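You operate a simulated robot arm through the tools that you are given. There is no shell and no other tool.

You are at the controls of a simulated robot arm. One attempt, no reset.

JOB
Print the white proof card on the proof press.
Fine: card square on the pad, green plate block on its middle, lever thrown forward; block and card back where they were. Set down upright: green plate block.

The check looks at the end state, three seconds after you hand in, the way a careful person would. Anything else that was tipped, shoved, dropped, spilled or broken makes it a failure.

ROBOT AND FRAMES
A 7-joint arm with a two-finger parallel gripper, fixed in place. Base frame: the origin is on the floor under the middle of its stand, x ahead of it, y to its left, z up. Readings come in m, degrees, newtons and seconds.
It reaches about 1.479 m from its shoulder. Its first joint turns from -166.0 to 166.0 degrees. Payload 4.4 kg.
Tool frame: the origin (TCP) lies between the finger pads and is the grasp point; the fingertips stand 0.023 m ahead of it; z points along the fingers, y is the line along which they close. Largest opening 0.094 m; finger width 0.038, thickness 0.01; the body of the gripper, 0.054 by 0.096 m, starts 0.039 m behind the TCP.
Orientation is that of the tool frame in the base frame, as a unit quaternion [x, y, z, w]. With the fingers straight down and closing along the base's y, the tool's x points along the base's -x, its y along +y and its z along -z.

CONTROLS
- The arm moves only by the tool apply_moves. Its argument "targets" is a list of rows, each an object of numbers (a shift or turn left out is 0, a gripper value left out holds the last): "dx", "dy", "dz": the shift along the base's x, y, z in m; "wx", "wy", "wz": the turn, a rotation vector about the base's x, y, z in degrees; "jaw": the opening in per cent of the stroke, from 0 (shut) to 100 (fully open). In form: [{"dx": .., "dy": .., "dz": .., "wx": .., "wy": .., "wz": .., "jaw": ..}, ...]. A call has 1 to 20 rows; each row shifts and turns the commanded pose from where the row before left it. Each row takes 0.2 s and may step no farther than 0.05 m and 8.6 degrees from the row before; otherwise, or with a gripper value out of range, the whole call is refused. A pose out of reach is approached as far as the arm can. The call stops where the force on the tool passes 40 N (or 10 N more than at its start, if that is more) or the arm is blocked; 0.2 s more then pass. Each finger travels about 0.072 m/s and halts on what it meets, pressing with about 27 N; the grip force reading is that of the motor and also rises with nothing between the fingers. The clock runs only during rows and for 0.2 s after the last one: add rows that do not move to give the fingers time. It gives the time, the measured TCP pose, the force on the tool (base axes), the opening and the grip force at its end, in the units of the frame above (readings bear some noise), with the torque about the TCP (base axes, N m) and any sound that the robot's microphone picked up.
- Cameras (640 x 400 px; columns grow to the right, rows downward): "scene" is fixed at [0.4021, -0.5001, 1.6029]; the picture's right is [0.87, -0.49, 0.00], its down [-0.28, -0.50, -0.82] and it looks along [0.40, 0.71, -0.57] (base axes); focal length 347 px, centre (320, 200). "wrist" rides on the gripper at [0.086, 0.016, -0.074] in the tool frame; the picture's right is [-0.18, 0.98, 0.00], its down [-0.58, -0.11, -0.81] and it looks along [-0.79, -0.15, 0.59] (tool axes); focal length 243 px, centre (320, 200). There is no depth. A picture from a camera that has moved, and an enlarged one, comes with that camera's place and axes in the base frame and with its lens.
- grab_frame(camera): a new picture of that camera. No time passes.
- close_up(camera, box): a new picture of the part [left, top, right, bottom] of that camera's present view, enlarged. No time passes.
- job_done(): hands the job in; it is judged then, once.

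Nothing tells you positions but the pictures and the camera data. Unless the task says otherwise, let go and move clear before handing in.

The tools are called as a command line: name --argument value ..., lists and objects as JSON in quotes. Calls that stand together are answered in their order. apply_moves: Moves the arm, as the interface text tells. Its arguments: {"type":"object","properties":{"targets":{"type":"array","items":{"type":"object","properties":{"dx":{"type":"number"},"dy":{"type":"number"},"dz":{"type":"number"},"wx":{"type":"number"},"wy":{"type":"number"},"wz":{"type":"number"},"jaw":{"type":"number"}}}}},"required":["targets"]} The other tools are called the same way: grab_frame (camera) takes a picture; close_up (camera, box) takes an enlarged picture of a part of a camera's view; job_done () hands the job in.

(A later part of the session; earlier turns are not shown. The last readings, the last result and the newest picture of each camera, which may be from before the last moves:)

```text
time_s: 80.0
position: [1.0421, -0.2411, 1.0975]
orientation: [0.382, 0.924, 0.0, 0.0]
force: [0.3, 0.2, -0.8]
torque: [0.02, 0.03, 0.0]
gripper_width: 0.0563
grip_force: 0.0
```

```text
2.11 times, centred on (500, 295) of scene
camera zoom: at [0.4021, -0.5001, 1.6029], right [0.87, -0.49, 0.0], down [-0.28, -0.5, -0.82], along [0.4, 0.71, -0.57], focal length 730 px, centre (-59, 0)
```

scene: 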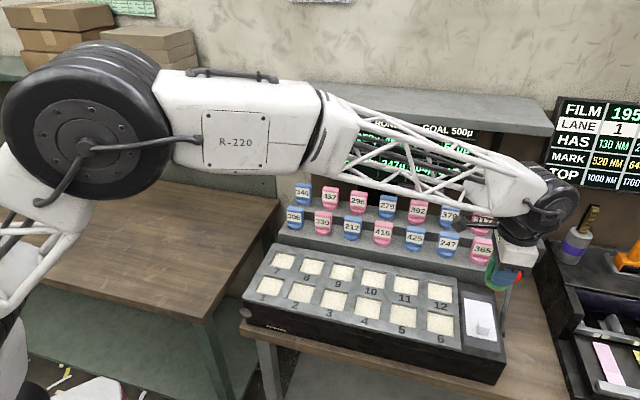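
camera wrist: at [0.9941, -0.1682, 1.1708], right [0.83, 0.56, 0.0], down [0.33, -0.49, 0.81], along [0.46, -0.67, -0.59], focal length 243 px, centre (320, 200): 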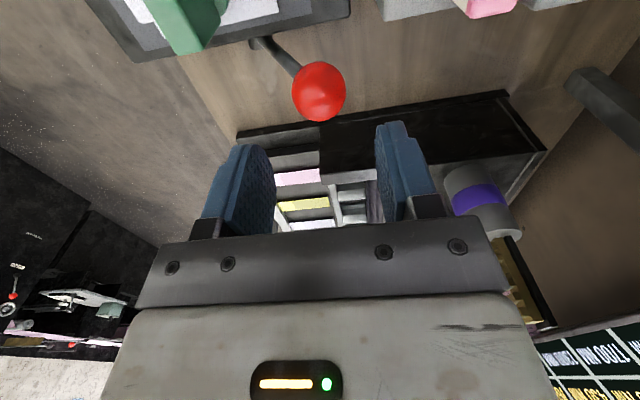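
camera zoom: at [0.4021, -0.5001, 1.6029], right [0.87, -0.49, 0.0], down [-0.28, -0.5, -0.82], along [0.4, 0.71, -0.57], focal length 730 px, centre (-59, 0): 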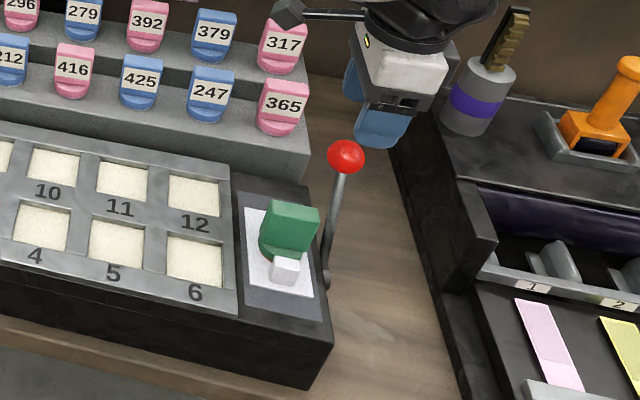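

The knob is centred under the gripper within 2 mm. I'll lower around it and narrow the jaws to a loose cage.

apply_moves --targets '[{"dz": -0.025}, {"dz": -0.025}, {"dz": -0.02}, {}, {"jaw": 47}, {}]'

close_up --camera "wrist" --box '[180, 60, 500, 260]'

close_up --camera "scene" --box '[430, 200, 570, 390]'

```text
time_s: 81.4
position: [1.0407, -0.2425, 1.0265]
orientation: [0.383, 0.924, 0.001, -0.001]
force: [0.3, 0.3, 0.3]
torque: [0.0, -0.03, -0.02]
gripper_width: 0.0438
grip_force: 0.0
```

```text
2.00 times, centred on (340, 160) of wrist
camera zoom: at [0.9918, -0.1698, 1.1011], right [0.83, 0.56, 0.0], down [0.33, -0.49, 0.81], along [0.45, -0.67, -0.59], focal length 485 px, centre (280, 280)
```

zoom: 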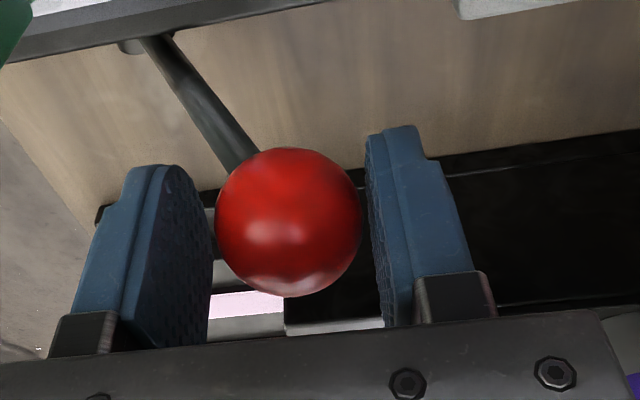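

```text
2.11 times, centred on (500, 295) of scene
camera zoom: at [0.4021, -0.5001, 1.6029], right [0.87, -0.49, 0.0], down [-0.28, -0.5, -0.82], along [0.4, 0.71, -0.57], focal length 730 px, centre (-59, 0)
```

zoom: 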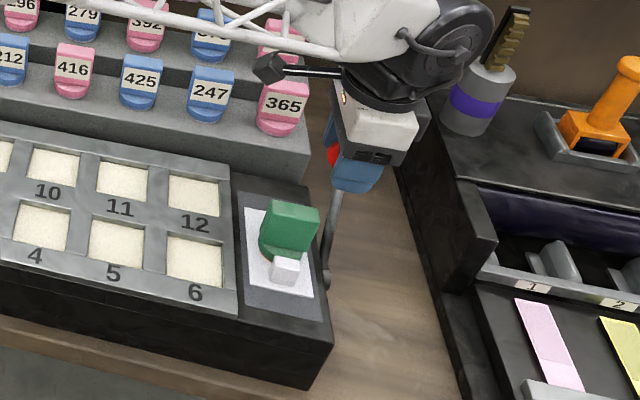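

The knob is loosely caged. I'll start swinging it along its arc towards the operator side and watch the force.

apply_moves --targets '[{"dx": -0.0064, "dy": -0.0064, "dz": 0.0063}, {"dx": -0.0064, "dy": -0.0064, "dz": 0.0063}, {"dx": -0.0072, "dy": -0.0072, "dz": 0.0048}, {"dx": -0.0072, "dy": -0.0072, "dz": 0.0048}, {}]'

close_up --camera "scene" --box '[430, 200, 570, 390]'

close_up --camera "wrist" --box '[180, 60, 500, 260]'

```text
time_s: 82.6
position: [1.0141, -0.2709, 1.0495]
orientation: [0.382, 0.924, 0.0, 0.0]
force: [0.7, 0.9, 0.4]
torque: [0.04, -0.01, 0.0]
gripper_width: 0.0451
grip_force: 0.7
```

```text
2.11 times, centred on (500, 295) of scene
camera zoom: at [0.4021, -0.5001, 1.6029], right [0.87, -0.49, 0.0], down [-0.28, -0.5, -0.82], along [0.4, 0.71, -0.57], focal length 730 px, centre (-59, 0)
```

zoom: 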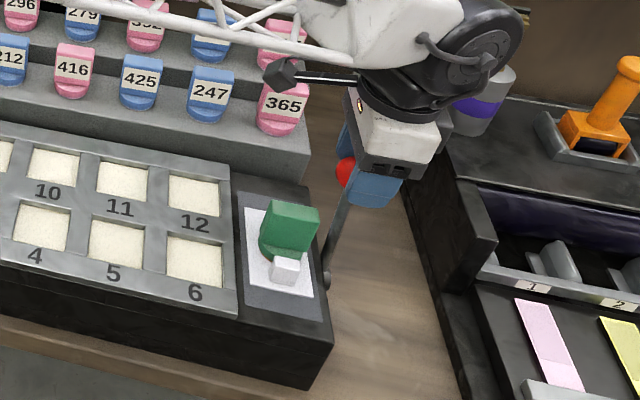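

```text
2.00 times, centred on (340, 160) of wrist
camera zoom: at [0.9661, -0.1976, 1.1237], right [0.83, 0.56, 0.0], down [0.33, -0.49, 0.81], along [0.46, -0.67, -0.59], focal length 485 px, centre (280, 280)
```

zoom: 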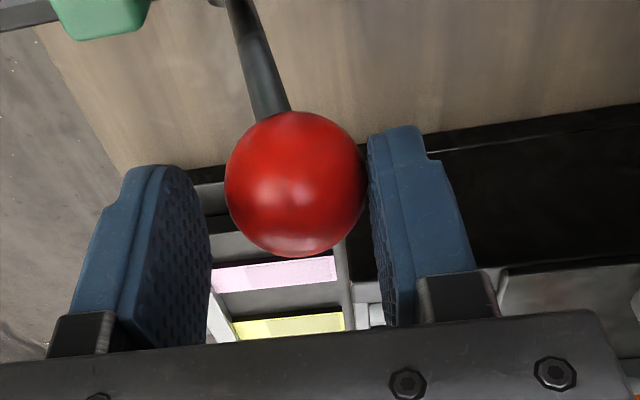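

The lever moves freely with about 1 N, but it rises less than I assumed. I'll check the geometry in the scene view before continuing.

close_up --camera "scene" --box '[470, 250, 540, 350]'

```text
4.00 times, centred on (505, 300) of scene
camera zoom: at [0.4021, -0.5001, 1.6029], right [0.87, -0.49, 0.0], down [-0.28, -0.5, -0.82], along [0.4, 0.71, -0.57], focal length 1388 px, centre (-420, -200)
```

zoom: 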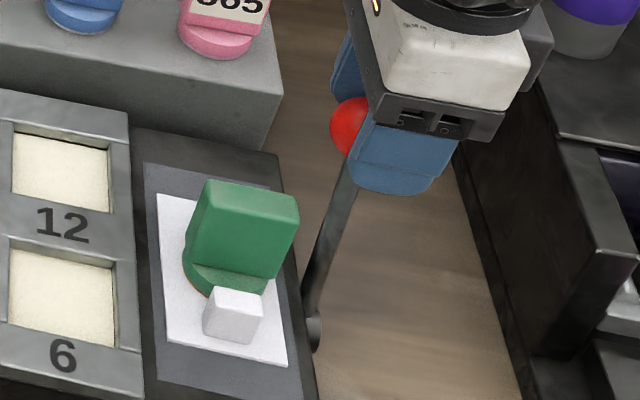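

The lever is moving smoothly; I refine its pivot to v≈0.50, z≈0.90 with a start lean of about 29°. I'll lower the gripper a bit so the knob stays between the pads and continue past vertical.

apply_moves --targets '[{"dz": -0.007}, {"dz": -0.0067}, {"dx": -0.0076, "dy": -0.0076, "dz": 0.002}, {"dx": -0.0076, "dy": -0.0076, "dz": 0.002}, {"dx": -0.0077, "dy": -0.0077, "dz": 0.002}, {}]'

close_up --camera "scene" --box '[470, 250, 540, 350]'

close_up --camera "wrist" --box '[180, 60, 500, 260]'

```text
time_s: 84.0
position: [0.9915, -0.2933, 1.0415]
orientation: [0.382, 0.924, 0.0, 0.0]
force: [0.2, 1.3, 1.1]
torque: [0.04, -0.03, 0.03]
gripper_width: 0.0447
grip_force: 0.7
```

```text
4.00 times, centred on (505, 300) of scene
camera zoom: at [0.4021, -0.5001, 1.6029], right [0.87, -0.49, 0.0], down [-0.28, -0.5, -0.82], along [0.4, 0.71, -0.57], focal length 1388 px, centre (-420, -200)
```

zoom: 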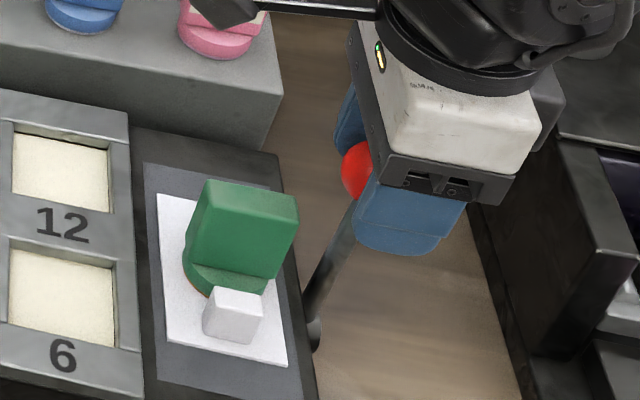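

```text
2.00 times, centred on (340, 160) of wrist
camera zoom: at [0.9422, -0.22, 1.1164], right [0.83, 0.56, 0.0], down [0.33, -0.49, 0.81], along [0.46, -0.67, -0.59], focal length 485 px, centre (280, 280)
```

zoom: 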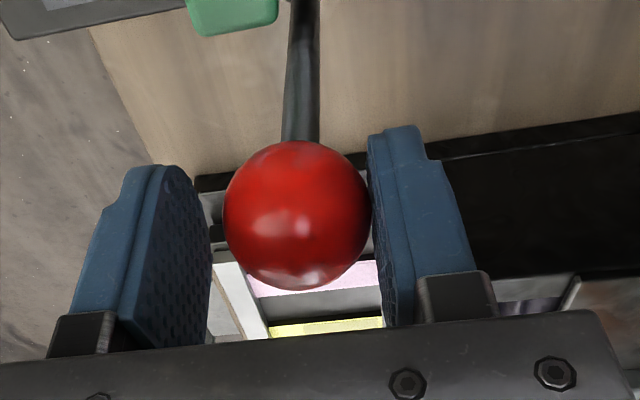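

The lever is about upright with light force. I continue forward in smaller checks.

apply_moves --targets '[{"dx": -0.0082, "dy": -0.0082, "dz": -0.001}, {"dx": -0.0082, "dy": -0.0082, "dz": -0.001}, {"dx": -0.0083, "dy": -0.0083, "dz": -0.002}, {}]'

close_up --camera "scene" --box '[470, 250, 540, 350]'

close_up --camera "wrist" --box '[180, 60, 500, 260]'

```text
time_s: 85.0
position: [0.9683, -0.3184, 1.0373]
orientation: [0.383, 0.924, 0.0, 0.0]
force: [0.1, -0.6, 0.3]
torque: [0.02, 0.03, -0.04]
gripper_width: 0.0442
grip_force: 0.0
```

```text
4.00 times, centred on (505, 300) of scene
camera zoom: at [0.4021, -0.5001, 1.6029], right [0.87, -0.49, 0.0], down [-0.28, -0.5, -0.82], along [0.4, 0.71, -0.57], focal length 1388 px, centre (-420, -200)
```

zoom: 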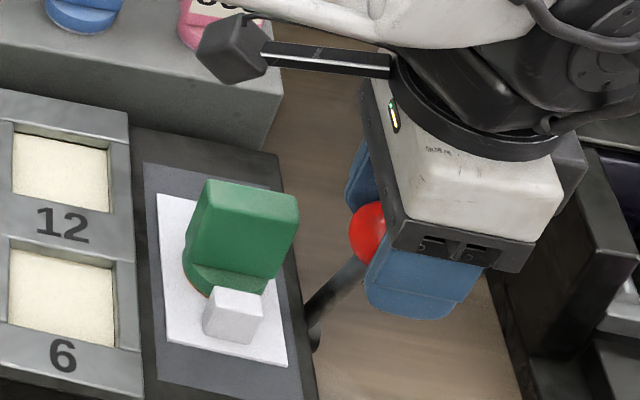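

```text
2.00 times, centred on (340, 160) of wrist
camera zoom: at [0.9187, -0.2453, 1.1121], right [0.83, 0.56, 0.0], down [0.33, -0.49, 0.81], along [0.45, -0.67, -0.59], focal length 485 px, centre (280, 280)
```

zoom: 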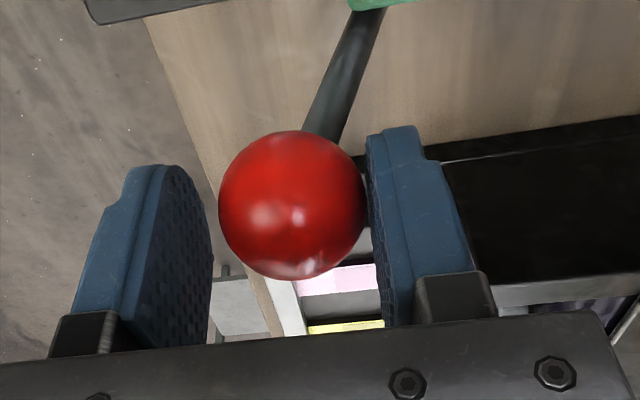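

apply_moves --targets '[{"dx": -0.0055, "dy": -0.0055, "dz": -0.003}, {"dx": -0.0055, "dy": -0.0055, "dz": -0.003}, {"dx": -0.0055, "dy": -0.0055, "dz": -0.004}, {}]'

close_up --camera "scene" --box '[470, 250, 540, 350]'

close_up --camera "wrist" --box '[180, 60, 500, 260]'

```text
time_s: 86.0
position: [0.9497, -0.3338, 1.027]
orientation: [0.383, 0.924, 0.0, 0.0]
force: [-0.2, 1.1, -0.1]
torque: [0.0, 0.01, 0.0]
gripper_width: 0.0441
grip_force: 0.1
```

```text
4.00 times, centred on (505, 300) of scene
camera zoom: at [0.4021, -0.5001, 1.6029], right [0.87, -0.49, 0.0], down [-0.28, -0.5, -0.82], along [0.4, 0.71, -0.57], focal length 1388 px, centre (-420, -200)
```

zoom: 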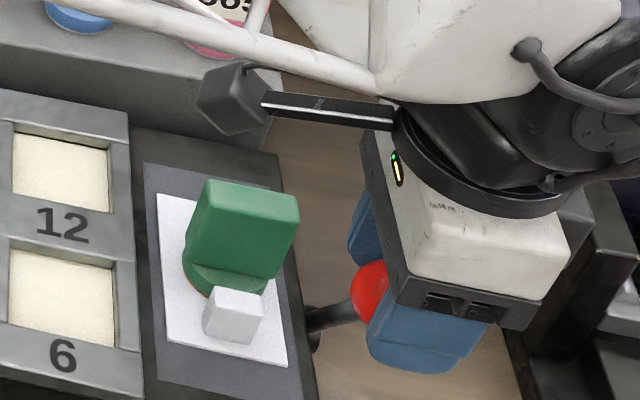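

```text
2.00 times, centred on (340, 160) of wrist
camera zoom: at [0.903, -0.2616, 1.1017], right [0.83, 0.56, 0.0], down [0.33, -0.49, 0.81], along [0.45, -0.67, -0.59], focal length 485 px, centre (280, 280)
```

zoom: 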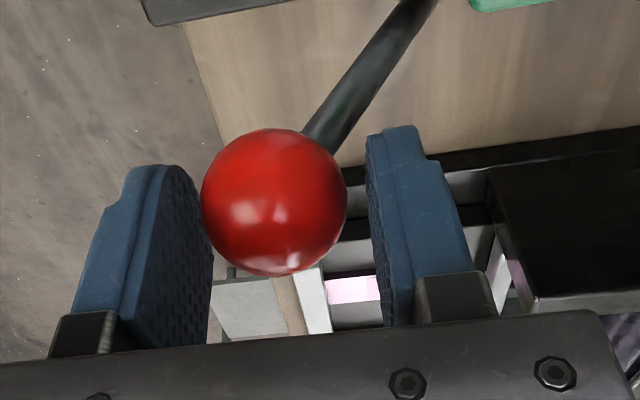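

The lever has tipped past centre and is leaning forward on its own within the cage. I'll keep following it to its stop.

apply_moves --targets '[{"dx": -0.005, "dy": -0.005, "dz": -0.004}, {"dx": -0.005, "dy": -0.005, "dz": -0.005}, {"dx": -0.005, "dy": -0.005, "dz": -0.006}, {}]'

close_up --camera "scene" --box '[470, 250, 540, 350]'

close_up --camera "wrist" --box '[180, 60, 500, 260]'

```text
time_s: 86.8
position: [0.9425, -0.3432, 1.0199]
orientation: [0.381, 0.925, 0.001, 0.004]
force: [22.3, 19.4, -4.6]
torque: [-0.3, -0.38, -0.17]
gripper_width: 0.0573
grip_force: 15.0
stopped in row 3: the force on the tool passed its limit at 46 N (the readings are from after the stop); the commanded pose is now the measured one
```

```text
4.00 times, centred on (505, 300) of scene
camera zoom: at [0.4021, -0.5001, 1.6029], right [0.87, -0.49, 0.0], down [-0.28, -0.5, -0.82], along [0.4, 0.71, -0.57], focal length 1388 px, centre (-420, -200)
```

zoom: 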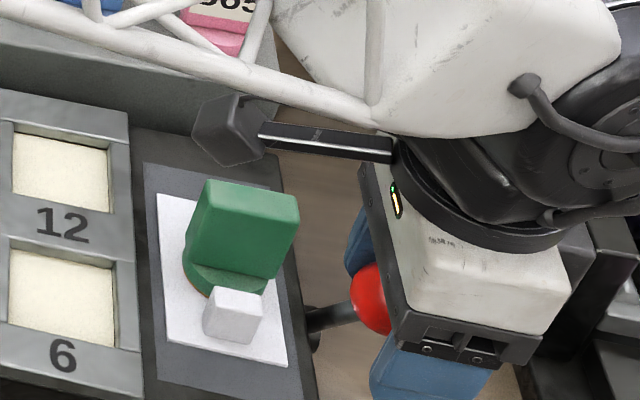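

```text
2.00 times, centred on (340, 160) of wrist
camera zoom: at [0.8935, -0.2704, 1.094], right [0.82, 0.57, 0.01], down [0.33, -0.49, 0.81], along [0.46, -0.66, -0.59], focal length 485 px, centre (280, 280)
```

zoom: 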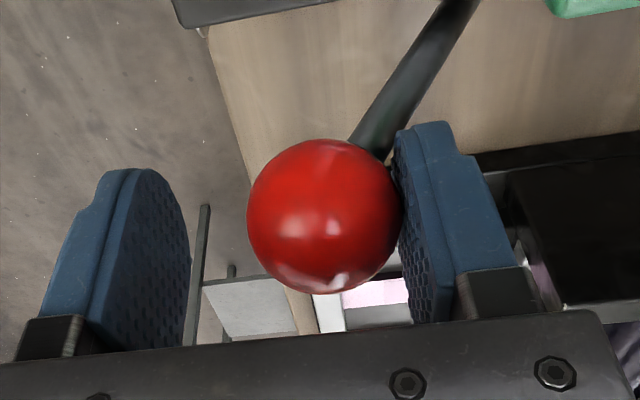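

The lever has reached its forward stop (46 N). I'll back off 1 cm to release the load, open, and lift clear.

apply_moves --targets '[{"dx": 0.0035, "dy": 0.0035}, {"dx": 0.0035, "dy": 0.0035}, {"jaw": 60}, {}, {}]'

close_up --camera "wrist" --box '[180, 60, 500, 260]'

close_up --camera "scene" --box '[470, 250, 540, 350]'

```text
time_s: 88.0
position: [0.949, -0.3385, 1.0196]
orientation: [0.382, 0.924, 0.0, 0.003]
force: [0.4, 0.8, -0.8]
torque: [0.01, 0.01, -0.01]
gripper_width: 0.0564
grip_force: 0.0
```

```text
2.00 times, centred on (340, 160) of wrist
camera zoom: at [0.8991, -0.2654, 1.0946], right [0.82, 0.57, 0.01], down [0.33, -0.49, 0.81], along [0.46, -0.67, -0.59], focal length 485 px, centre (280, 280)
```

zoom: 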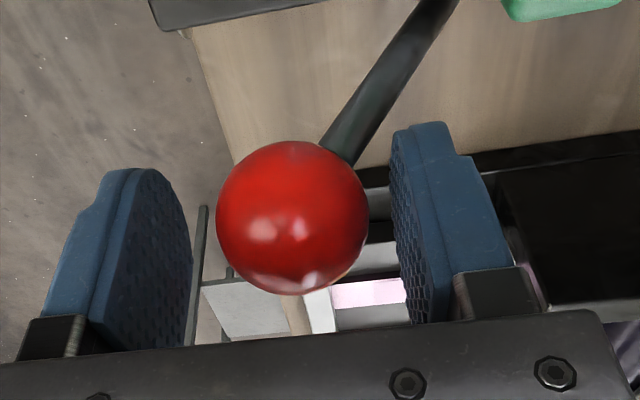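

```text
4.00 times, centred on (505, 300) of scene
camera zoom: at [0.4021, -0.5001, 1.6029], right [0.87, -0.49, 0.0], down [-0.28, -0.5, -0.82], along [0.4, 0.71, -0.57], focal length 1388 px, centre (-420, -200)
```

zoom: 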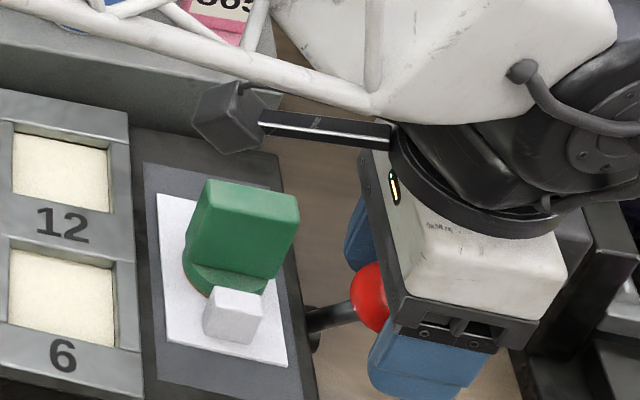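

The knob is free between the fingers and stays forward. I'll lift straight up and inspect the lever, block and card.

apply_moves --targets '[{"dz": 0.02}, {"dz": 0.03}, {"dz": 0.03}, {"dz": 0.03}, {}]'

grab_frame --camera "wrist"

close_up --camera "scene" --box '[430, 220, 560, 390]'

```text
time_s: 89.2
position: [0.9492, -0.3389, 1.1304]
orientation: [0.382, 0.924, 0.001, 0.003]
force: [0.4, -0.2, -0.4]
torque: [-0.03, -0.03, 0.0]
gripper_width: 0.0563
grip_force: 0.1
```

```text
taken
camera wrist: at [0.8998, -0.2657, 1.2037], right [0.82, 0.57, 0.01], down [0.33, -0.49, 0.81], along [0.46, -0.67, -0.59], focal length 243 px, centre (320, 200)
```

wrist: 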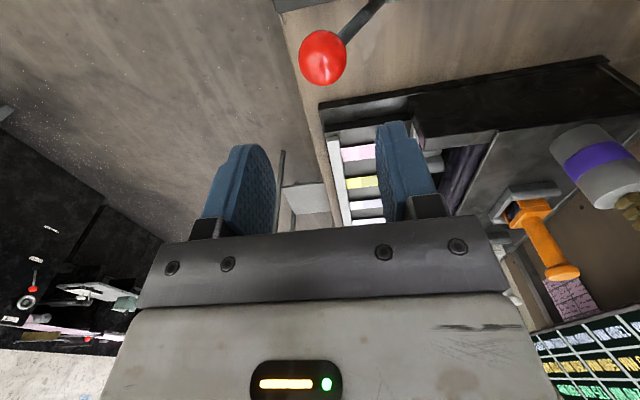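

```text
2.35 times, centred on (495, 305) of scene
camera zoom: at [0.4021, -0.5001, 1.6029], right [0.87, -0.49, 0.0], down [-0.28, -0.5, -0.82], along [0.4, 0.71, -0.57], focal length 816 px, centre (-92, -47)
```

zoom: 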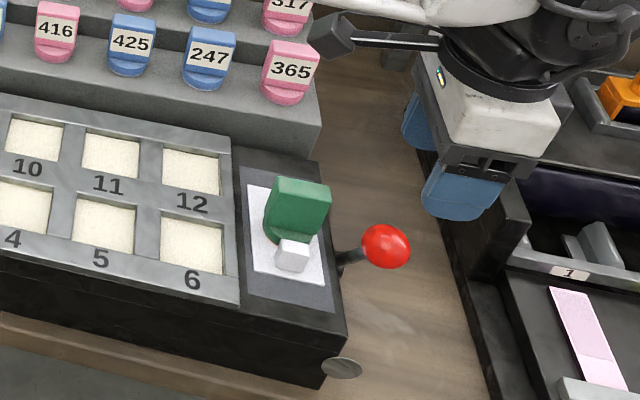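

The lever rests forward, with the block and card undisturbed. I notice a gray disc at the machine's front right that I hadn't seen before, so I'll check the wider picture.

grab_frame --camera "scene"

close_up --camera "scene" --box '[220, 230, 540, 400]'

```text
taken
```

scene: 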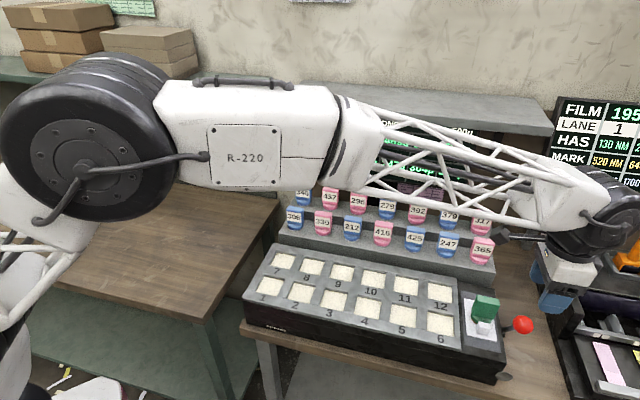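

```text
2.00 times, centred on (380, 315) of scene
camera zoom: at [0.4021, -0.5001, 1.6029], right [0.87, -0.49, 0.0], down [-0.28, -0.5, -0.82], along [0.4, 0.71, -0.57], focal length 694 px, centre (200, -30)
```

zoom: 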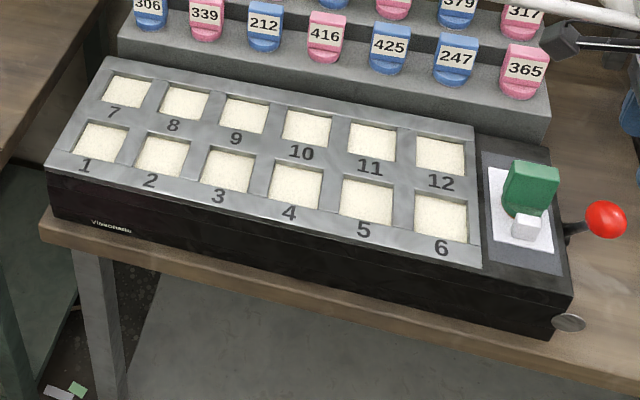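

The disc ran from the machine's left to its right end: the press made its stroke when the lever was thrown. Now I'll return over the block with the jaws narrowly open, to pick it up without touching the tab.

apply_moves --targets '[{"dx": 0.0004, "dy": 0.0206, "jaw": 31}, {"dx": 0.0004, "dy": 0.0206}, {"dx": 0.0004, "dy": 0.0206}, {"dx": 0.0003, "dy": 0.0204}, {}, {"dz": -0.03}, {"dz": -0.03}, {}, {}]'

close_up --camera "wrist" --box '[180, 0, 500, 200]'

```text
time_s: 91.2
position: [0.9516, -0.2573, 1.066]
orientation: [0.381, 0.924, 0.001, 0.003]
force: [0.8, -0.2, -0.2]
torque: [0.0, 0.01, 0.02]
gripper_width: 0.0294
grip_force: 0.0
```

```text
2.00 times, centred on (340, 100) of wrist
camera zoom: at [0.9019, -0.1834, 1.1408], right [0.82, 0.57, 0.01], down [0.33, -0.49, 0.81], along [0.46, -0.67, -0.59], focal length 485 px, centre (280, 400)
```

zoom: 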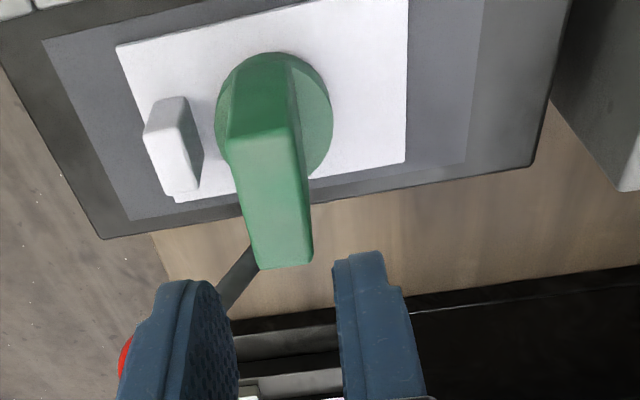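

apply_moves --targets '[{"dx": -0.0023, "dy": 0.0005}, {"dz": -0.03}, {}, {}]'

close_up --camera "wrist" --box '[180, 20, 500, 220]'

```text
time_s: 92.2
position: [0.9467, -0.256, 1.0383]
orientation: [0.382, 0.924, -0.001, 0.004]
force: [-0.2, -0.4, 0.6]
torque: [-0.02, 0.04, 0.01]
gripper_width: 0.0292
grip_force: 0.0
```

```text
2.00 times, centred on (340, 120) of wrist
camera zoom: at [0.8978, -0.1831, 1.1135], right [0.82, 0.57, 0.01], down [0.33, -0.49, 0.81], along [0.46, -0.67, -0.59], focal length 485 px, centre (280, 360)
```

zoom: 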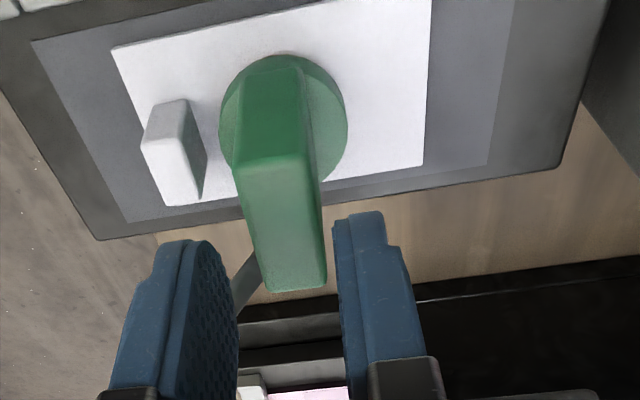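

apply_moves --targets '[{"dx": 0.001, "dy": -0.001, "wx": 0.15, "wy": 0.37}, {"dz": -0.02}, {"dz": -0.02}, {"dz": -0.015}, {}, {}]'

close_up --camera "wrist" --box '[180, 20, 500, 220]'

```text
time_s: 93.6
position: [0.9476, -0.2567, 0.9851]
orientation: [0.382, 0.924, 0.0, 0.0]
force: [0.4, -0.1, 0.0]
torque: [0.01, 0.0, 0.01]
gripper_width: 0.029
grip_force: 0.1
```

```text
2.00 times, centred on (340, 120) of wrist
camera zoom: at [0.8999, -0.1837, 1.0584], right [0.82, 0.57, 0.0], down [0.33, -0.49, 0.81], along [0.46, -0.66, -0.59], focal length 485 px, centre (280, 360)
```

zoom: 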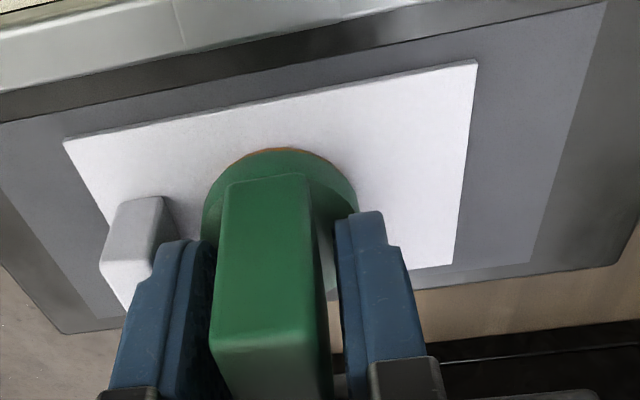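

The slab is well centred between the fingers; I'll close and lift.

apply_moves --targets '[{"dz": -0.002}, {"jaw": 10}, {"jaw": 0}, {"jaw": 0}, {}]'

close_up --camera "wrist" --box '[180, 20, 500, 220]'

```text
time_s: 94.8
position: [0.9482, -0.2555, 0.9823]
orientation: [0.382, 0.924, 0.002, 0.001]
force: [0.0, 0.2, 0.1]
torque: [-0.04, 0.02, 0.01]
gripper_width: 0.0197
grip_force: 26.5
```

```text
2.00 times, centred on (340, 120) of wrist
camera zoom: at [0.9, -0.1836, 1.0567], right [0.82, 0.57, 0.0], down [0.33, -0.49, 0.81], along [0.46, -0.66, -0.59], focal length 485 px, centre (280, 360)
```

zoom: 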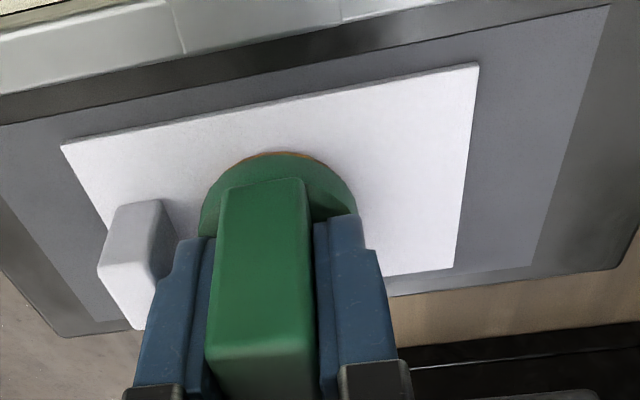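

apply_moves --targets '[{"dz": 0.005}, {"dz": 0.015}, {"dz": 0.03}, {"dz": 0.04}, {"dz": 0.035}, {}]'

close_up --camera "wrist" --box '[180, 0, 500, 200]'

close_up --camera "scene" --box '[430, 230, 560, 390]'

```text
time_s: 96.2
position: [0.9465, -0.2555, 1.1076]
orientation: [0.382, 0.924, 0.0, 0.001]
force: [-0.2, -0.6, 0.3]
torque: [0.02, 0.0, -0.03]
gripper_width: 0.0197
grip_force: 26.6
```

```text
2.00 times, centred on (340, 100) of wrist
camera zoom: at [0.8986, -0.1829, 1.1818], right [0.82, 0.57, 0.0], down [0.33, -0.49, 0.81], along [0.46, -0.66, -0.59], focal length 485 px, centre (280, 400)
```

zoom: 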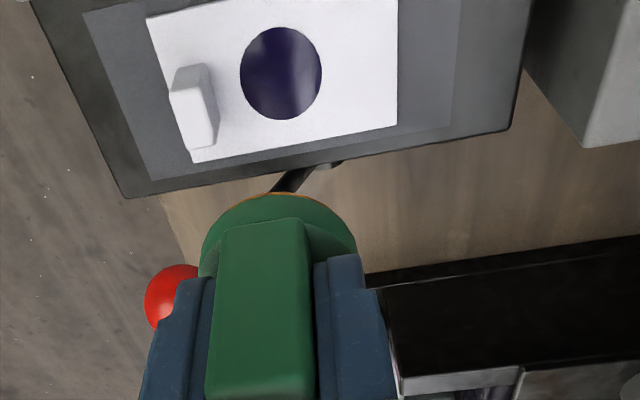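

```text
2.50 times, centred on (495, 310) of scene
camera zoom: at [0.4021, -0.5001, 1.6029], right [0.87, -0.49, 0.0], down [-0.28, -0.5, -0.82], along [0.4, 0.71, -0.57], focal length 867 px, centre (-118, -75)
```

zoom: 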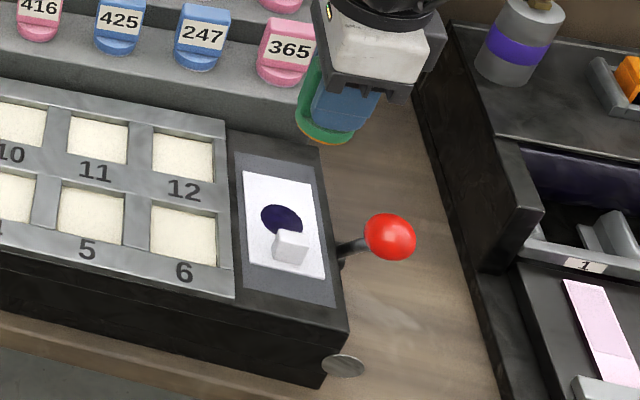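

The card now bears a dark blue print. I'll carry the block back to its original spot on the left bench.

apply_moves --targets '[{"dx": -0.0307, "dy": 0.03116, "wz": 0.065}, {"dx": -0.0307, "dy": 0.03116, "wz": 0.065}, {"dx": -0.0307, "dy": 0.03116, "wz": 0.065}, {"dx": -0.0307, "dy": 0.03116, "wz": 0.065}, {"dx": -0.0307, "dy": 0.03116, "wz": 0.065}, {"dx": -0.0307, "dy": 0.03116, "wz": 0.065}, {"dx": -0.0307, "dy": 0.03116, "wz": 0.065}, {"dx": -0.0307, "dy": 0.03116, "wz": 0.065}, {"dx": -0.0307, "dy": 0.03116, "wz": 0.065}, {"dx": -0.0307, "dy": 0.03116, "wz": 0.065}, {"dx": -0.0307, "dy": 0.03116, "wz": 0.065}, {"dx": -0.0307, "dy": 0.03116, "wz": 0.065}, {"dx": -0.0307, "dy": 0.03116, "wz": 0.065}, {"dx": -0.0307, "dy": 0.03116, "wz": 0.065}, {"dx": -0.0307, "dy": 0.03116, "wz": 0.065}, {"dx": -0.0307, "dy": 0.03116, "wz": 0.065}, {"dx": -0.0307, "dy": 0.03116, "wz": 0.065}, {"dx": -0.0307, "dy": 0.03116, "wz": 0.065}, {"dx": -0.0307, "dy": 0.03116, "wz": 0.065}, {"dx": -0.0307, "dy": 0.03116, "wz": 0.065}]'

apply_moves --targets '[{}, {}, {"dz": -0.04}, {"dz": -0.04}, {"dz": -0.04}, {"dz": -0.04}, {"dz": -0.02}, {"dz": -0.01}, {}, {}, {}]'

grab_frame --camera "wrist"

close_up --camera "scene" --box '[80, 160, 240, 310]'

```text
time_s: 100.4
position: [0.3347, 0.3681, 1.1071]
orientation: [0.37, 0.929, 0.001, 0.0]
force: [-0.3, 0.3, -0.3]
torque: [-0.01, 0.01, 0.0]
gripper_width: 0.0198
grip_force: 27.4
```

```text
time_s: 102.8
position: [0.3365, 0.3647, 0.9159]
orientation: [0.37, 0.929, 0.0, 0.0]
force: [0.9, -0.8, -0.2]
torque: [0.0, -0.02, 0.01]
gripper_width: 0.0196
grip_force: 27.1
```

```text
taken
camera wrist: at [0.2851, 0.4378, 0.9912], right [0.81, 0.59, 0.0], down [0.35, -0.48, 0.81], along [0.47, -0.65, -0.59], focal length 243 px, centre (320, 200)
```

wrist: 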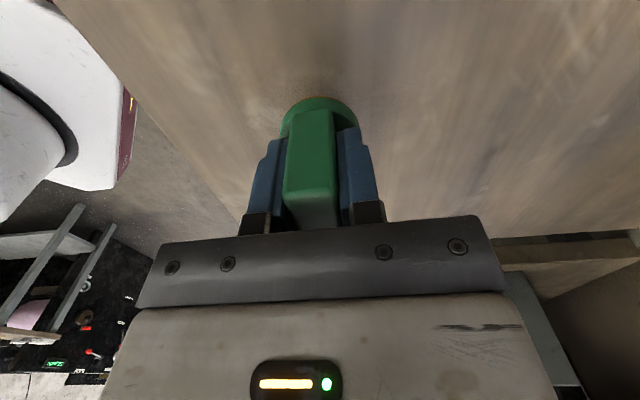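

```text
2.67 times, centred on (160, 235) of scene
camera zoom: at [0.4021, -0.5001, 1.6029], right [0.87, -0.49, 0.0], down [-0.28, -0.5, -0.82], along [0.4, 0.71, -0.57], focal length 925 px, centre (747, 107)
```

zoom: 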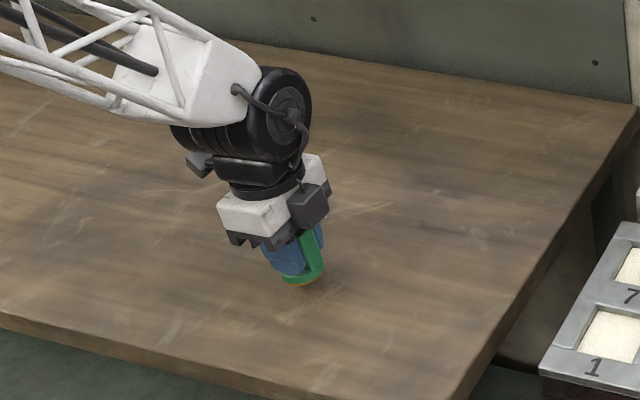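

apply_moves --targets '[{"dx": -0.0021, "dy": 0.0014, "dz": -0.008}, {"dz": -0.008}, {"dz": -0.005}, {}, {}]'

close_up --camera "wrist" --box '[180, 60, 500, 260]'

```text
time_s: 104.0
position: [0.3335, 0.3692, 0.8963]
orientation: [0.37, 0.929, 0.001, 0.0]
force: [-0.3, 0.2, -0.7]
torque: [0.0, 0.03, 0.06]
gripper_width: 0.0196
grip_force: 27.2
```

```text
2.00 times, centred on (340, 160) of wrist
camera zoom: at [0.2819, 0.4401, 0.9702], right [0.81, 0.59, 0.0], down [0.35, -0.48, 0.81], along [0.47, -0.65, -0.59], focal length 485 px, centre (280, 280)
```

zoom: 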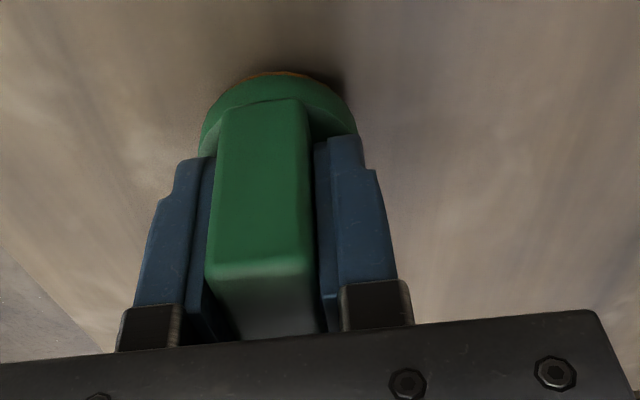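

apply_moves --targets '[{"dx": 0.0011, "dy": -0.0009, "dz": -0.001}, {"dz": -0.001}, {"dz": -0.001}, {"dz": -0.001}, {}]'

```text
time_s: 105.2
position: [0.3326, 0.3679, 0.8915]
orientation: [0.37, 0.929, 0.001, 0.0]
force: [0.3, 0.5, -1.2]
torque: [-0.03, -0.05, -0.01]
gripper_width: 0.0194
grip_force: 26.6
```

apply_moves --targets '[{"dz": -0.001}, {"dz": -0.001}, {}]'

close_up --camera "wrist" --box '[180, 60, 500, 260]'

```text
time_s: 106.0
position: [0.334, 0.3681, 0.8898]
orientation: [0.371, 0.929, 0.001, 0.0]
force: [0.3, 0.0, -1.5]
torque: [-0.04, 0.04, -0.02]
gripper_width: 0.0196
grip_force: 27.2
```

```text
2.00 times, centred on (340, 160) of wrist
camera zoom: at [0.2836, 0.4404, 0.9644], right [0.81, 0.59, 0.0], down [0.35, -0.48, 0.81], along [0.47, -0.65, -0.59], focal length 485 px, centre (280, 280)
```

zoom: 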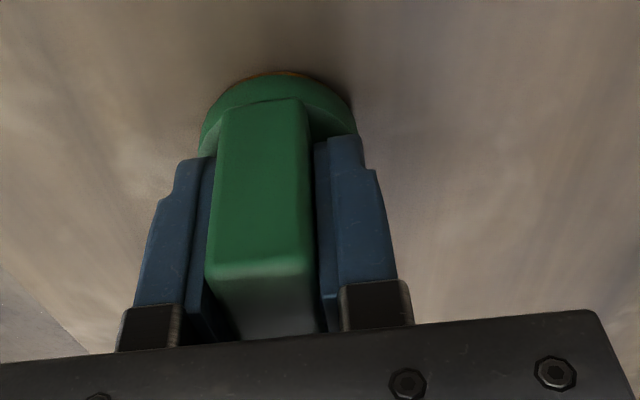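

apply_moves --targets '[{"dz": -0.001}, {"dz": -0.001}, {}]'

```text
time_s: 106.8
position: [0.3331, 0.3693, 0.8892]
orientation: [0.37, 0.929, 0.001, 0.001]
force: [-3.7, -1.0, 22.0]
torque: [-0.01, 0.13, 0.0]
gripper_width: 0.0196
grip_force: 26.8
```

The block is down on the bench. I'll ease off and open slowly.

apply_moves --targets '[{"dz": 0.002}, {}, {}]'

close_up --camera "wrist" --box '[180, 60, 500, 260]'

```text
time_s: 107.6
position: [0.3352, 0.3679, 0.8897]
orientation: [0.37, 0.929, 0.0, 0.0]
force: [0.3, -0.1, -0.7]
torque: [0.01, -0.02, 0.0]
gripper_width: 0.0199
grip_force: 27.1
```

```text
2.00 times, centred on (340, 160) of wrist
camera zoom: at [0.2838, 0.44, 0.964], right [0.81, 0.59, 0.0], down [0.35, -0.48, 0.81], along [0.47, -0.65, -0.59], focal length 485 px, centre (280, 280)
```

zoom: 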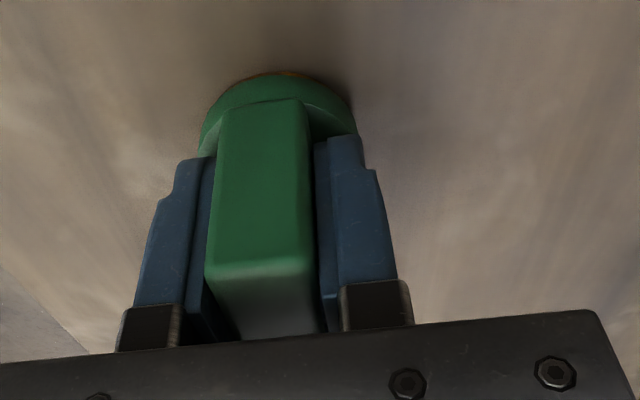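

apply_moves --targets '[{"dz": -0.0008}, {}]'

apply_moves --targets '[{"jaw": 25}, {"jaw": 32}, {"jaw": 40}, {}]'

close_up --camera "wrist" --box '[180, 60, 500, 260]'

```text
time_s: 108.2
position: [0.3334, 0.3688, 0.8898]
orientation: [0.37, 0.929, 0.0, 0.0]
force: [-0.3, -0.4, -0.8]
torque: [0.02, 0.02, -0.03]
gripper_width: 0.0197
grip_force: 26.8
```

```text
time_s: 109.2
position: [0.3342, 0.3687, 0.8887]
orientation: [0.371, 0.929, 0.001, 0.0]
force: [-0.5, 0.7, -0.3]
torque: [0.03, -0.02, -0.01]
gripper_width: 0.0378
grip_force: 0.0
```

```text
2.00 times, centred on (340, 160) of wrist
camera zoom: at [0.2836, 0.4401, 0.9636], right [0.81, 0.59, 0.0], down [0.35, -0.48, 0.81], along [0.47, -0.65, -0.59], focal length 485 px, centre (280, 280)
```

zoom: 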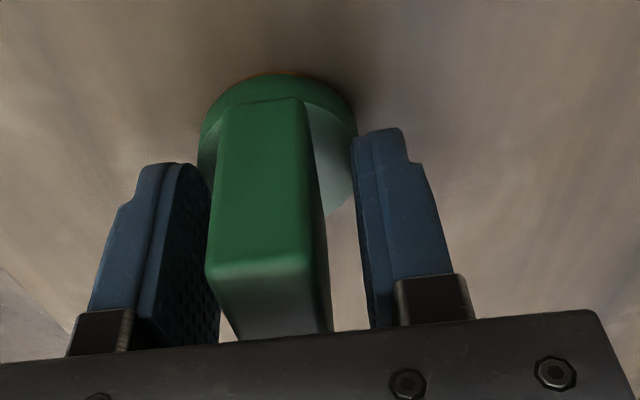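

The block is standing free. I'll open wider, lift and compare its place with the original picture.

apply_moves --targets '[{"jaw": 60}, {}, {"dz": 0.02}, {"dz": 0.03}, {"dz": 0.04}, {"dz": 0.04}, {"dz": 0.04}, {"dz": 0.04}, {"dx": 0.02, "dy": -0.03}, {"dx": 0.03, "dy": -0.03}, {"dx": 0.03, "dy": -0.03}, {}]'

close_up --camera "scene" --box '[135, 240, 219, 304]'

grab_frame --camera "scene"

```text
time_s: 111.8
position: [0.4151, 0.278, 1.1016]
orientation: [0.37, 0.929, 0.0, 0.001]
force: [0.3, 0.9, -0.4]
torque: [0.0, 0.01, 0.0]
gripper_width: 0.0562
grip_force: 0.1
```

```text
6.25 times, centred on (177, 272) of scene
camera zoom: at [0.4021, -0.5001, 1.6029], right [0.87, -0.49, 0.0], down [-0.28, -0.5, -0.82], along [0.4, 0.71, -0.57], focal length 2169 px, centre (1214, -250)
```

zoom: 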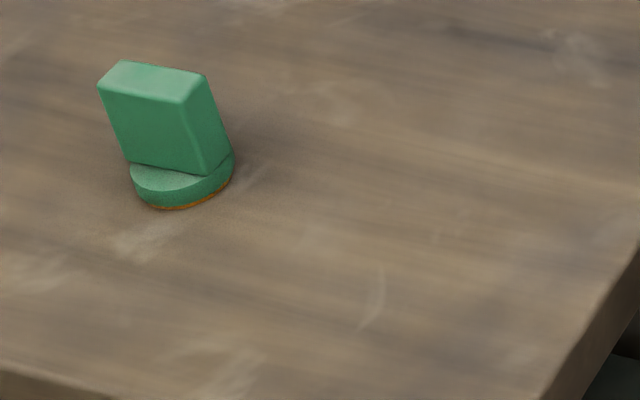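

```text
taken
```

scene: 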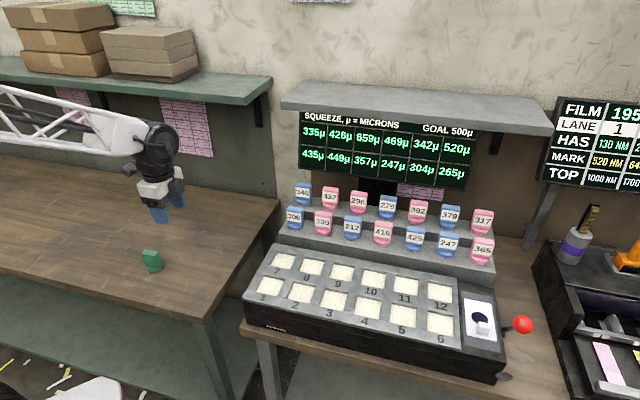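

The block matches its original position almost pixel for pixel, upright. Now back to the pad to fetch the printed card by its tab.

apply_moves --targets '[{"dx": 0.02833, "dy": -0.03111, "wz": -0.0722}, {"dx": 0.02833, "dy": -0.03111, "wz": -0.0722}, {"dx": 0.02833, "dy": -0.03111, "wz": -0.0722}, {"dx": 0.02833, "dy": -0.03111, "wz": -0.0722}, {"dx": 0.02833, "dy": -0.03111, "wz": -0.0722}, {"dx": 0.02833, "dy": -0.03111, "wz": -0.0722}, {"dx": 0.02833, "dy": -0.03111, "wz": -0.0722}, {"dx": 0.02833, "dy": -0.03111, "wz": -0.0722}, {"dx": 0.02833, "dy": -0.03111, "wz": -0.0722}, {"dx": 0.02833, "dy": -0.03111, "wz": -0.0722}, {"dx": 0.02833, "dy": -0.03111, "wz": -0.0722}, {"dx": 0.02833, "dy": -0.03111, "wz": -0.0722}, {"dx": 0.02833, "dy": -0.03111, "wz": -0.0722}, {"dx": 0.02833, "dy": -0.03111, "wz": -0.0722}, {"dx": 0.02833, "dy": -0.03111, "wz": -0.0722}, {"dx": 0.02833, "dy": -0.03111, "wz": -0.0722}, {"dx": 0.02833, "dy": -0.03111, "wz": -0.0722}, {"dx": 0.02833, "dy": -0.03111, "wz": -0.0722}, {}, {}]'

grab_frame --camera "wrist"

close_up --camera "wrist" --box '[200, 0, 460, 160]'

```text
time_s: 116.0
position: [0.9265, -0.2834, 1.0992]
orientation: [0.381, 0.924, 0.0, 0.001]
force: [-0.4, 1.1, 0.2]
torque: [0.02, 0.0, 0.03]
gripper_width: 0.0564
grip_force: 0.1
```

```text
taken
camera wrist: at [0.8773, -0.2092, 1.1747], right [0.82, 0.57, 0.0], down [0.34, -0.49, 0.81], along [0.46, -0.66, -0.59], focal length 243 px, centre (320, 200)
```

wrist: 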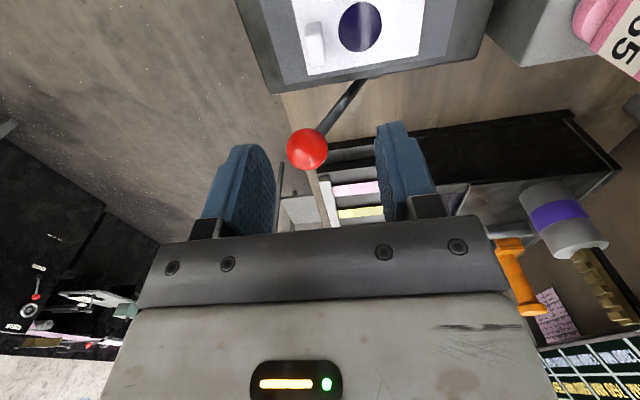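

```text
2.46 times, centred on (330, 80) of wrist
camera zoom: at [0.8773, -0.2092, 1.1747], right [0.82, 0.57, 0.0], down [0.34, -0.49, 0.81], along [0.46, -0.66, -0.59], focal length 597 px, centre (295, 495)
```

zoom: 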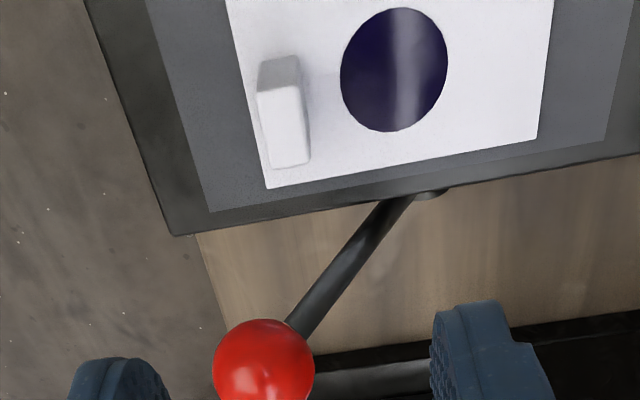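

I triangulate the knob at about (0.951, -0.334, 1.015), leaving ~1.4 cm of clearance if I grip slightly to the left of the tab's centre. I'll adjust and lower carefully over the tab.

apply_moves --targets '[{"dx": -0.0053, "dy": 0.0011, "jaw": 50}, {}, {"dz": -0.03}, {"dz": -0.03}, {"dz": -0.03}, {"dz": -0.02}, {}, {}]'

close_up --camera "wrist" --box '[180, 40, 500, 240]'

close_up --camera "scene" --box '[430, 220, 560, 390]'

```text
time_s: 117.8
position: [0.9211, -0.2799, 0.9897]
orientation: [0.381, 0.925, 0.001, 0.001]
force: [0.7, 1.0, -0.2]
torque: [0.01, -0.02, -0.04]
gripper_width: 0.0467
grip_force: 0.1
```

```text
2.00 times, centred on (340, 140) of wrist
camera zoom: at [0.8707, -0.2075, 1.0637], right [0.82, 0.57, 0.0], down [0.34, -0.49, 0.81], along [0.46, -0.66, -0.59], focal length 485 px, centre (280, 320)
```

zoom: 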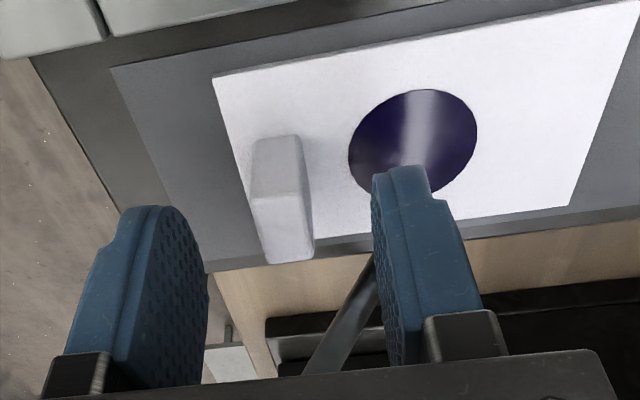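

```text
2.35 times, centred on (495, 305) of scene
camera zoom: at [0.4021, -0.5001, 1.6029], right [0.87, -0.49, 0.0], down [-0.28, -0.5, -0.82], along [0.4, 0.71, -0.57], focal length 816 px, centre (-92, -47)
```

zoom: 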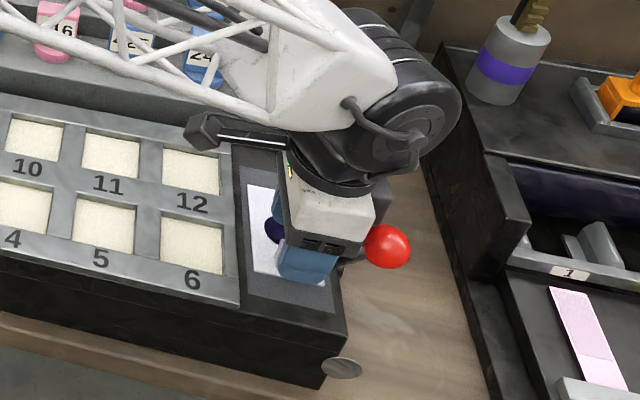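

apply_moves --targets '[{"dx": 0.0021, "dy": -0.0021}, {"dz": -0.009}, {"dz": -0.009}, {}, {}]'

close_up --camera "wrist" --box '[180, 40, 500, 240]'

close_up --camera "scene" --box '[430, 220, 560, 390]'

```text
time_s: 118.4
position: [0.9216, -0.2825, 0.9862]
orientation: [0.381, 0.924, 0.002, 0.003]
force: [-1.4, 2.4, 8.4]
torque: [-0.46, -0.24, 0.01]
gripper_width: 0.047
grip_force: 0.0
stopped in row 3: the force on the tool passed its limit at 55 N (the readings are from after the stop); the commanded pose is now the measured one
```

```text
2.00 times, centred on (340, 140) of wrist
camera zoom: at [0.8726, -0.2094, 1.0608], right [0.82, 0.57, 0.0], down [0.33, -0.49, 0.81], along [0.46, -0.66, -0.59], focal length 485 px, centre (280, 320)
```

zoom: 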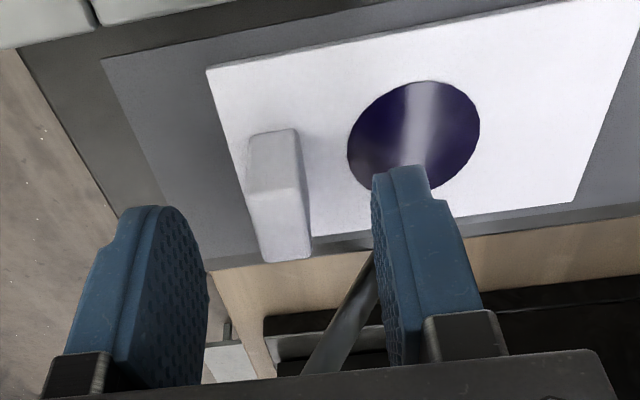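

```text
2.35 times, centred on (495, 305) of scene
camera zoom: at [0.4021, -0.5001, 1.6029], right [0.87, -0.49, 0.0], down [-0.28, -0.5, -0.82], along [0.4, 0.71, -0.57], focal length 816 px, centre (-92, -47)
```

zoom: 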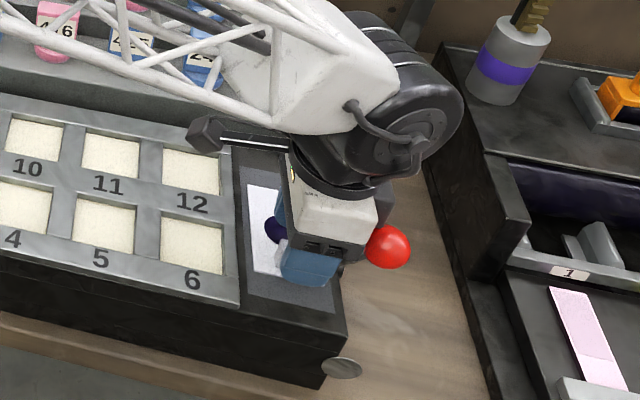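

The gripper's side housing touched the lever knob's top while descending (it's a downward touch on the forward-stopped lever). I'll raise clear at once and check the lever, then tilt the gripper away from the knob for this pick.

apply_moves --targets '[{"dz": 0.02}, {"dz": 0.03}, {"dz": 0.03}, {}]'

close_up --camera "scene" --box '[430, 220, 560, 390]'

close_up --camera "wrist" --box '[180, 0, 500, 200]'

```text
time_s: 119.4
position: [0.9215, -0.2843, 1.0631]
orientation: [0.381, 0.925, 0.001, 0.003]
force: [0.3, -1.0, 0.5]
torque: [-0.03, 0.02, 0.0]
gripper_width: 0.047
grip_force: 0.1
```

```text
2.35 times, centred on (495, 305) of scene
camera zoom: at [0.4021, -0.5001, 1.6029], right [0.87, -0.49, 0.0], down [-0.28, -0.5, -0.82], along [0.4, 0.71, -0.57], focal length 816 px, centre (-92, -47)
```

zoom: 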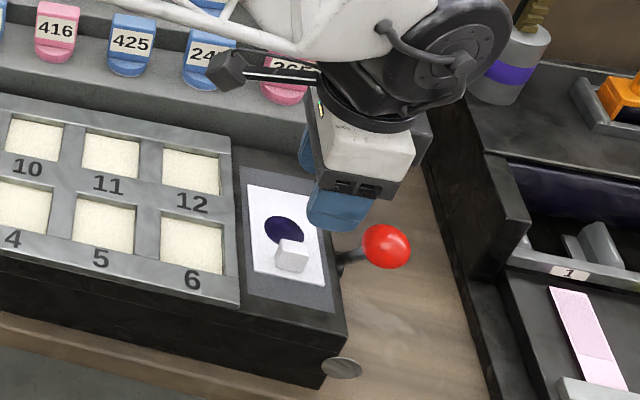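

```text
2.00 times, centred on (340, 100) of wrist
camera zoom: at [0.872, -0.2112, 1.1383], right [0.82, 0.57, 0.0], down [0.33, -0.49, 0.81], along [0.46, -0.66, -0.59], focal length 485 px, centre (280, 400)
```

zoom: 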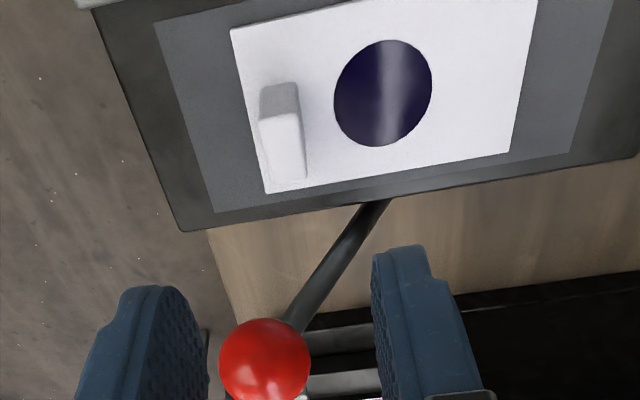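

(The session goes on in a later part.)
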